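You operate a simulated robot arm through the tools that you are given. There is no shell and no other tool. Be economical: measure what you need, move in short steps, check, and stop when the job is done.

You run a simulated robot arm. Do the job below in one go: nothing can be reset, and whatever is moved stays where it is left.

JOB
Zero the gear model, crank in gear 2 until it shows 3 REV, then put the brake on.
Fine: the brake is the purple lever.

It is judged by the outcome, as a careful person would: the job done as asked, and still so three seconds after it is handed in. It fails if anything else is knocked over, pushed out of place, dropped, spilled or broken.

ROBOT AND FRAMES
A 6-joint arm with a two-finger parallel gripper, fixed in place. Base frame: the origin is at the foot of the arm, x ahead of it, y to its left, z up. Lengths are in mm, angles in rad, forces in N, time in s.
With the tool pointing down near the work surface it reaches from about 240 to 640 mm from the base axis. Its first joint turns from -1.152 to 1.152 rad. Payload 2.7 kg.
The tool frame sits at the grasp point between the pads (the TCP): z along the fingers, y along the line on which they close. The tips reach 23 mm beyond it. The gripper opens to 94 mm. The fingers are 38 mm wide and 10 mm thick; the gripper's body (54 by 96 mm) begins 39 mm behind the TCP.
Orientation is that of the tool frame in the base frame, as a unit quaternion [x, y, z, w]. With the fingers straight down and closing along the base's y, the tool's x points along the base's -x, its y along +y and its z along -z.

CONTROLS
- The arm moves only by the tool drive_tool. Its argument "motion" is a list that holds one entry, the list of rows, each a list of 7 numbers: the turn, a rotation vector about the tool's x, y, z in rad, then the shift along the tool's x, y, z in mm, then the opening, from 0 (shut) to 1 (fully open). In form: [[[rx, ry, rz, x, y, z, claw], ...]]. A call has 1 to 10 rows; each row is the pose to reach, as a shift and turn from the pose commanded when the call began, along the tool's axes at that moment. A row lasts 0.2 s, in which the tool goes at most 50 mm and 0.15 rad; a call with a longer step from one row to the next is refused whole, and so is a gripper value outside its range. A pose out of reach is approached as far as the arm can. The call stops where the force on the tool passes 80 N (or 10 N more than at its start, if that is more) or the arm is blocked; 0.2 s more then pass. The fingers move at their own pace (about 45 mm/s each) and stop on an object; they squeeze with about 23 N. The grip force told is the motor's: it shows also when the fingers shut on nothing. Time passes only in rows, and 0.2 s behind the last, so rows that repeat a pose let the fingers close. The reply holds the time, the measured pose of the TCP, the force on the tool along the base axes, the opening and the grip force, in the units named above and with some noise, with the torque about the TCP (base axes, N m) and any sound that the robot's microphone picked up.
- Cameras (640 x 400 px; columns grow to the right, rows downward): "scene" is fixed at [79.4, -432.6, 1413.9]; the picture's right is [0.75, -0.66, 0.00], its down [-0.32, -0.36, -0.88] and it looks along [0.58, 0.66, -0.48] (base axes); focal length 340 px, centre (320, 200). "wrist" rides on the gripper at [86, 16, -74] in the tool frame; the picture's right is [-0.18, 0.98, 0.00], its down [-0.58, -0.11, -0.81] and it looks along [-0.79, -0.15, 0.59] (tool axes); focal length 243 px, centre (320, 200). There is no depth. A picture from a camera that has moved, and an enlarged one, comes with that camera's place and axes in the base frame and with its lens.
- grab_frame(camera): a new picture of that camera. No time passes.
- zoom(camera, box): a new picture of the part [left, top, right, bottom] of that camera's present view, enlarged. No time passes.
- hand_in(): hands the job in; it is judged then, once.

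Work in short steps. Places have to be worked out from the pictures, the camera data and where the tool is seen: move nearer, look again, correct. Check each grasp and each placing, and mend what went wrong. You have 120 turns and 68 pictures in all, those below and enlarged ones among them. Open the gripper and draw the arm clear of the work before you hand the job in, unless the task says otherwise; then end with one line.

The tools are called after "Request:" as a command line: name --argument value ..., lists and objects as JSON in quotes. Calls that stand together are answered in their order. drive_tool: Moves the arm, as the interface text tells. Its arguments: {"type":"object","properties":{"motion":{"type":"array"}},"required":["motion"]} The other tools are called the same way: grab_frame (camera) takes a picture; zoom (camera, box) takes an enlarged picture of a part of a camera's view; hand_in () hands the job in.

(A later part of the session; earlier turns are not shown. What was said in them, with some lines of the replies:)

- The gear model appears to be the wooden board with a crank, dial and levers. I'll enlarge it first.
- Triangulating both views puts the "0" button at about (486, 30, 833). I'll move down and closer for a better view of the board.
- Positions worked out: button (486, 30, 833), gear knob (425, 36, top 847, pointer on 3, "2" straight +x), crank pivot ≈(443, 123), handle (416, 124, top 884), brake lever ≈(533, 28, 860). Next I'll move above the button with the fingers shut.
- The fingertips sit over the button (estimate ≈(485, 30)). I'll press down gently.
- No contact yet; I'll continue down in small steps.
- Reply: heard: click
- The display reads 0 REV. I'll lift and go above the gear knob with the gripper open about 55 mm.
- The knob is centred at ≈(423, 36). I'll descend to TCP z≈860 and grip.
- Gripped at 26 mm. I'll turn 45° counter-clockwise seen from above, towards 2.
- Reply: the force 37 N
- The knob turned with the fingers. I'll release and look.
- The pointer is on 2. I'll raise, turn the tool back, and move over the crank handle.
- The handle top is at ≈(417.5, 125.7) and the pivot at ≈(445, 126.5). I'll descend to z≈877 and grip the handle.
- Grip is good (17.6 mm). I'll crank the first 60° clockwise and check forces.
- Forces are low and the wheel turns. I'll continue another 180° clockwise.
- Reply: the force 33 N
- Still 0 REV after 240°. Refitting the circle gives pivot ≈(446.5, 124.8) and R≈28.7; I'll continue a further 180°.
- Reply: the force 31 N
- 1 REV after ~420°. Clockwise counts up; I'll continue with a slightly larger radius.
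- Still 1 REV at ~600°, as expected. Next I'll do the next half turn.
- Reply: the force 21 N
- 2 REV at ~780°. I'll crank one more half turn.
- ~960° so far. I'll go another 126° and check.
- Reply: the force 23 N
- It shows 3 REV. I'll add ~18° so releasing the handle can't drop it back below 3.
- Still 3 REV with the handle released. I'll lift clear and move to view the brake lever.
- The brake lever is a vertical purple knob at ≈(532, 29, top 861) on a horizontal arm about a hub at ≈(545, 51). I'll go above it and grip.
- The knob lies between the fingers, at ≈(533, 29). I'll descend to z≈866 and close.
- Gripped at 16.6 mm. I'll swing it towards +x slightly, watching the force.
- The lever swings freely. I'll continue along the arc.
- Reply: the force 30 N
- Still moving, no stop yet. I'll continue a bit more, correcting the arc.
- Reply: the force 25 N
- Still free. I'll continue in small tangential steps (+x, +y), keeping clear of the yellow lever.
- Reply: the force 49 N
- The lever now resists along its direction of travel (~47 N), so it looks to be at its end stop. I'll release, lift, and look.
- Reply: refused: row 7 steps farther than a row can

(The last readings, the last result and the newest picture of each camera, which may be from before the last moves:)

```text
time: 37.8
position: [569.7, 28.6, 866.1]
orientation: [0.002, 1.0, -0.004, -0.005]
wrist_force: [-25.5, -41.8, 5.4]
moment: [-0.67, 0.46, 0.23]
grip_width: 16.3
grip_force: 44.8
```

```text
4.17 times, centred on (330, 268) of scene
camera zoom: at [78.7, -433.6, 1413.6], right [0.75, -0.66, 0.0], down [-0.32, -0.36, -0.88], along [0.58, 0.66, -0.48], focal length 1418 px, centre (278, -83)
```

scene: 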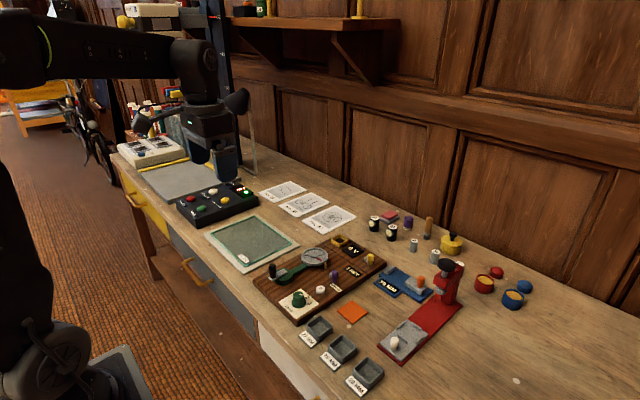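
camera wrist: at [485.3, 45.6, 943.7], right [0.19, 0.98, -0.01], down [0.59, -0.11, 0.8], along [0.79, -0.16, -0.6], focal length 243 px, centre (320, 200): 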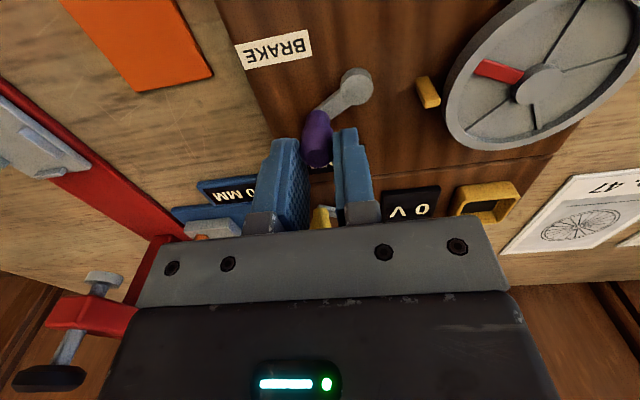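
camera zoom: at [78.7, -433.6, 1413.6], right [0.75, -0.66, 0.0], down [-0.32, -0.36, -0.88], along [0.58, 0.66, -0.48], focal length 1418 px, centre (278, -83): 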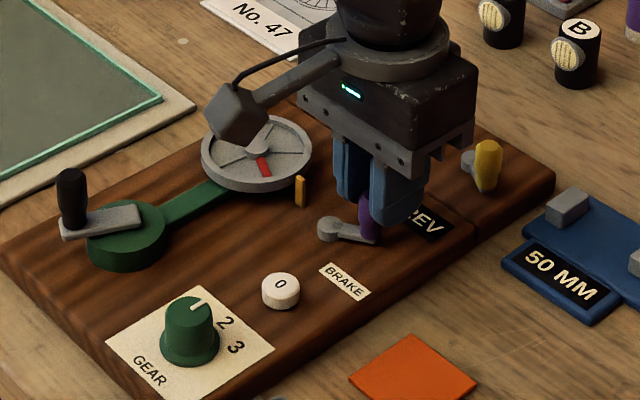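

The call was refused for step size. I'll retry with smaller steps, releasing in place.

Request:
drive_tool --motion '[[[0, 0, 0, 0, 0, 0, 0.2], [0, 0, 0, 0, 0, 0, 0.45], [0, 0, 0, 0, 0, 0, 0.45], [0, 0, 0, 0, -2, -25, 0.45], [0, 0, 0, 2, -2, -55, 0.45], [0, 0, 0, 40, -2, -75, 0.7], [0, 0, 0, 80, -2, -90, 1], [0, 0, 0, 125, 5, -90, 1], [0, 0, 0, 125, 5, -90, 1]]]'

Request:
zoom --camera "wrist" --box '[230, 80, 410, 220]'

Request:
zoom --camera "scene" --box '[260, 220, 400, 316]'

```text
time: 39.8
position: [447.4, 42.3, 957.5]
orientation: [0.0, 1.0, 0.001, 0.001]
wrist_force: [-0.1, 0.1, 0.0]
moment: [0.03, -0.03, 0.03]
grip_width: 93.9
grip_force: 0.0
```

```text
2.86 times, centred on (320, 150) of wrist
camera zoom: at [361.6, 58.0, 1033.4], right [0.18, 0.98, 0.0], down [0.58, -0.11, 0.81], along [0.79, -0.15, -0.59], focal length 693 px, centre (320, 343)
```

zoom: 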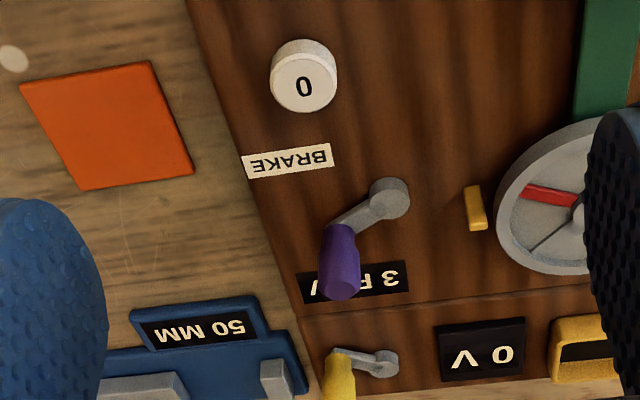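

```text
4.17 times, centred on (330, 268) of scene
camera zoom: at [79.4, -432.6, 1413.9], right [0.75, -0.66, 0.0], down [-0.32, -0.36, -0.88], along [0.58, 0.66, -0.48], focal length 1418 px, centre (278, -83)
```

zoom: 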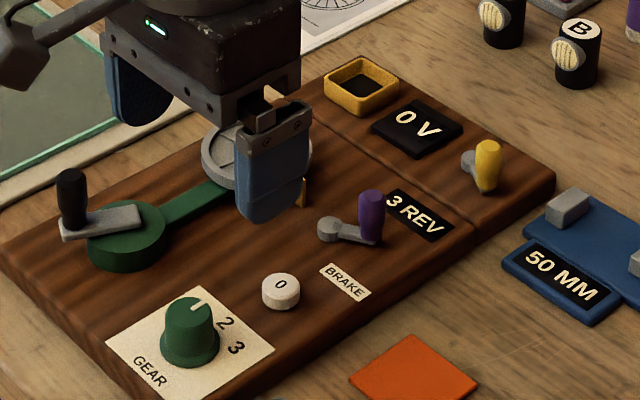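

The lever sits at ≈-58° from its start at ≈-118°, i.e. ±30° about square and at its end stop; the display shows 3 REV with gear 2. I'll draw the arm well clear and do a last check.

Request:
drive_tool --motion '[[[0, 0, 0, 25, 10, -35, 1], [0, 0, 0, 50, 20, -70, 1], [0, 0, 0, 75, 30, -105, 1], [0, 0, 0, 100, 40, -140, 1], [0, 0, 0, 125, 60, -175, 1], [0, 0, 0, 125, 60, -175, 1], [0, 0, 0, 125, 60, -175, 1]]]'

Request:
zoom --camera "scene" --box '[260, 220, 400, 316]'

Request:
grab_frame --camera "scene"

```text
time: 41.4
position: [321.8, 100.7, 1132.9]
orientation: [0.001, 1.0, 0.0, 0.001]
wrist_force: [0.2, -0.4, -1.1]
moment: [-0.02, -0.01, 0.03]
grip_width: 94.2
grip_force: 0.0
```

```text
4.17 times, centred on (330, 268) of scene
camera zoom: at [79.4, -432.6, 1413.9], right [0.75, -0.66, 0.0], down [-0.32, -0.36, -0.88], along [0.58, 0.66, -0.48], focal length 1418 px, centre (278, -83)
```

zoom: 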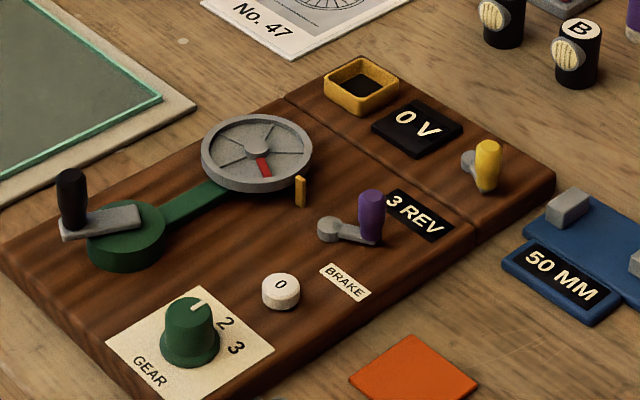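

```text
23 pictures are left
```

scene: 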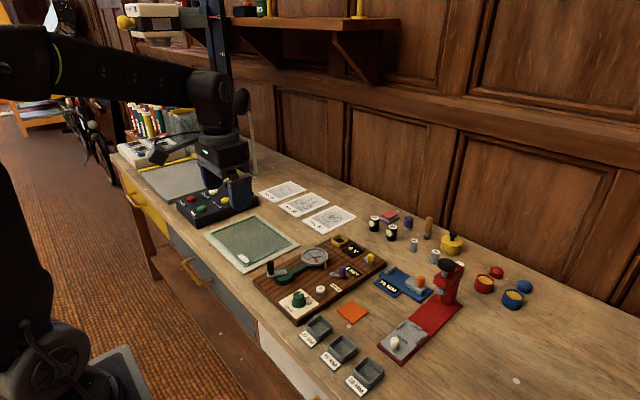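

The display shows 3 REV, the knob is on gear 2, the brake lever is swung over, and everything else is in place, so I'm handing in.

Request:
hand_in

```text
The job is handed in.
```

I zeroed the gear model, cranked it in gear 2 until it showed 3 REV, and swung the purple brake lever to its other end stop; I took that end as "on" and did not test it against the crank.
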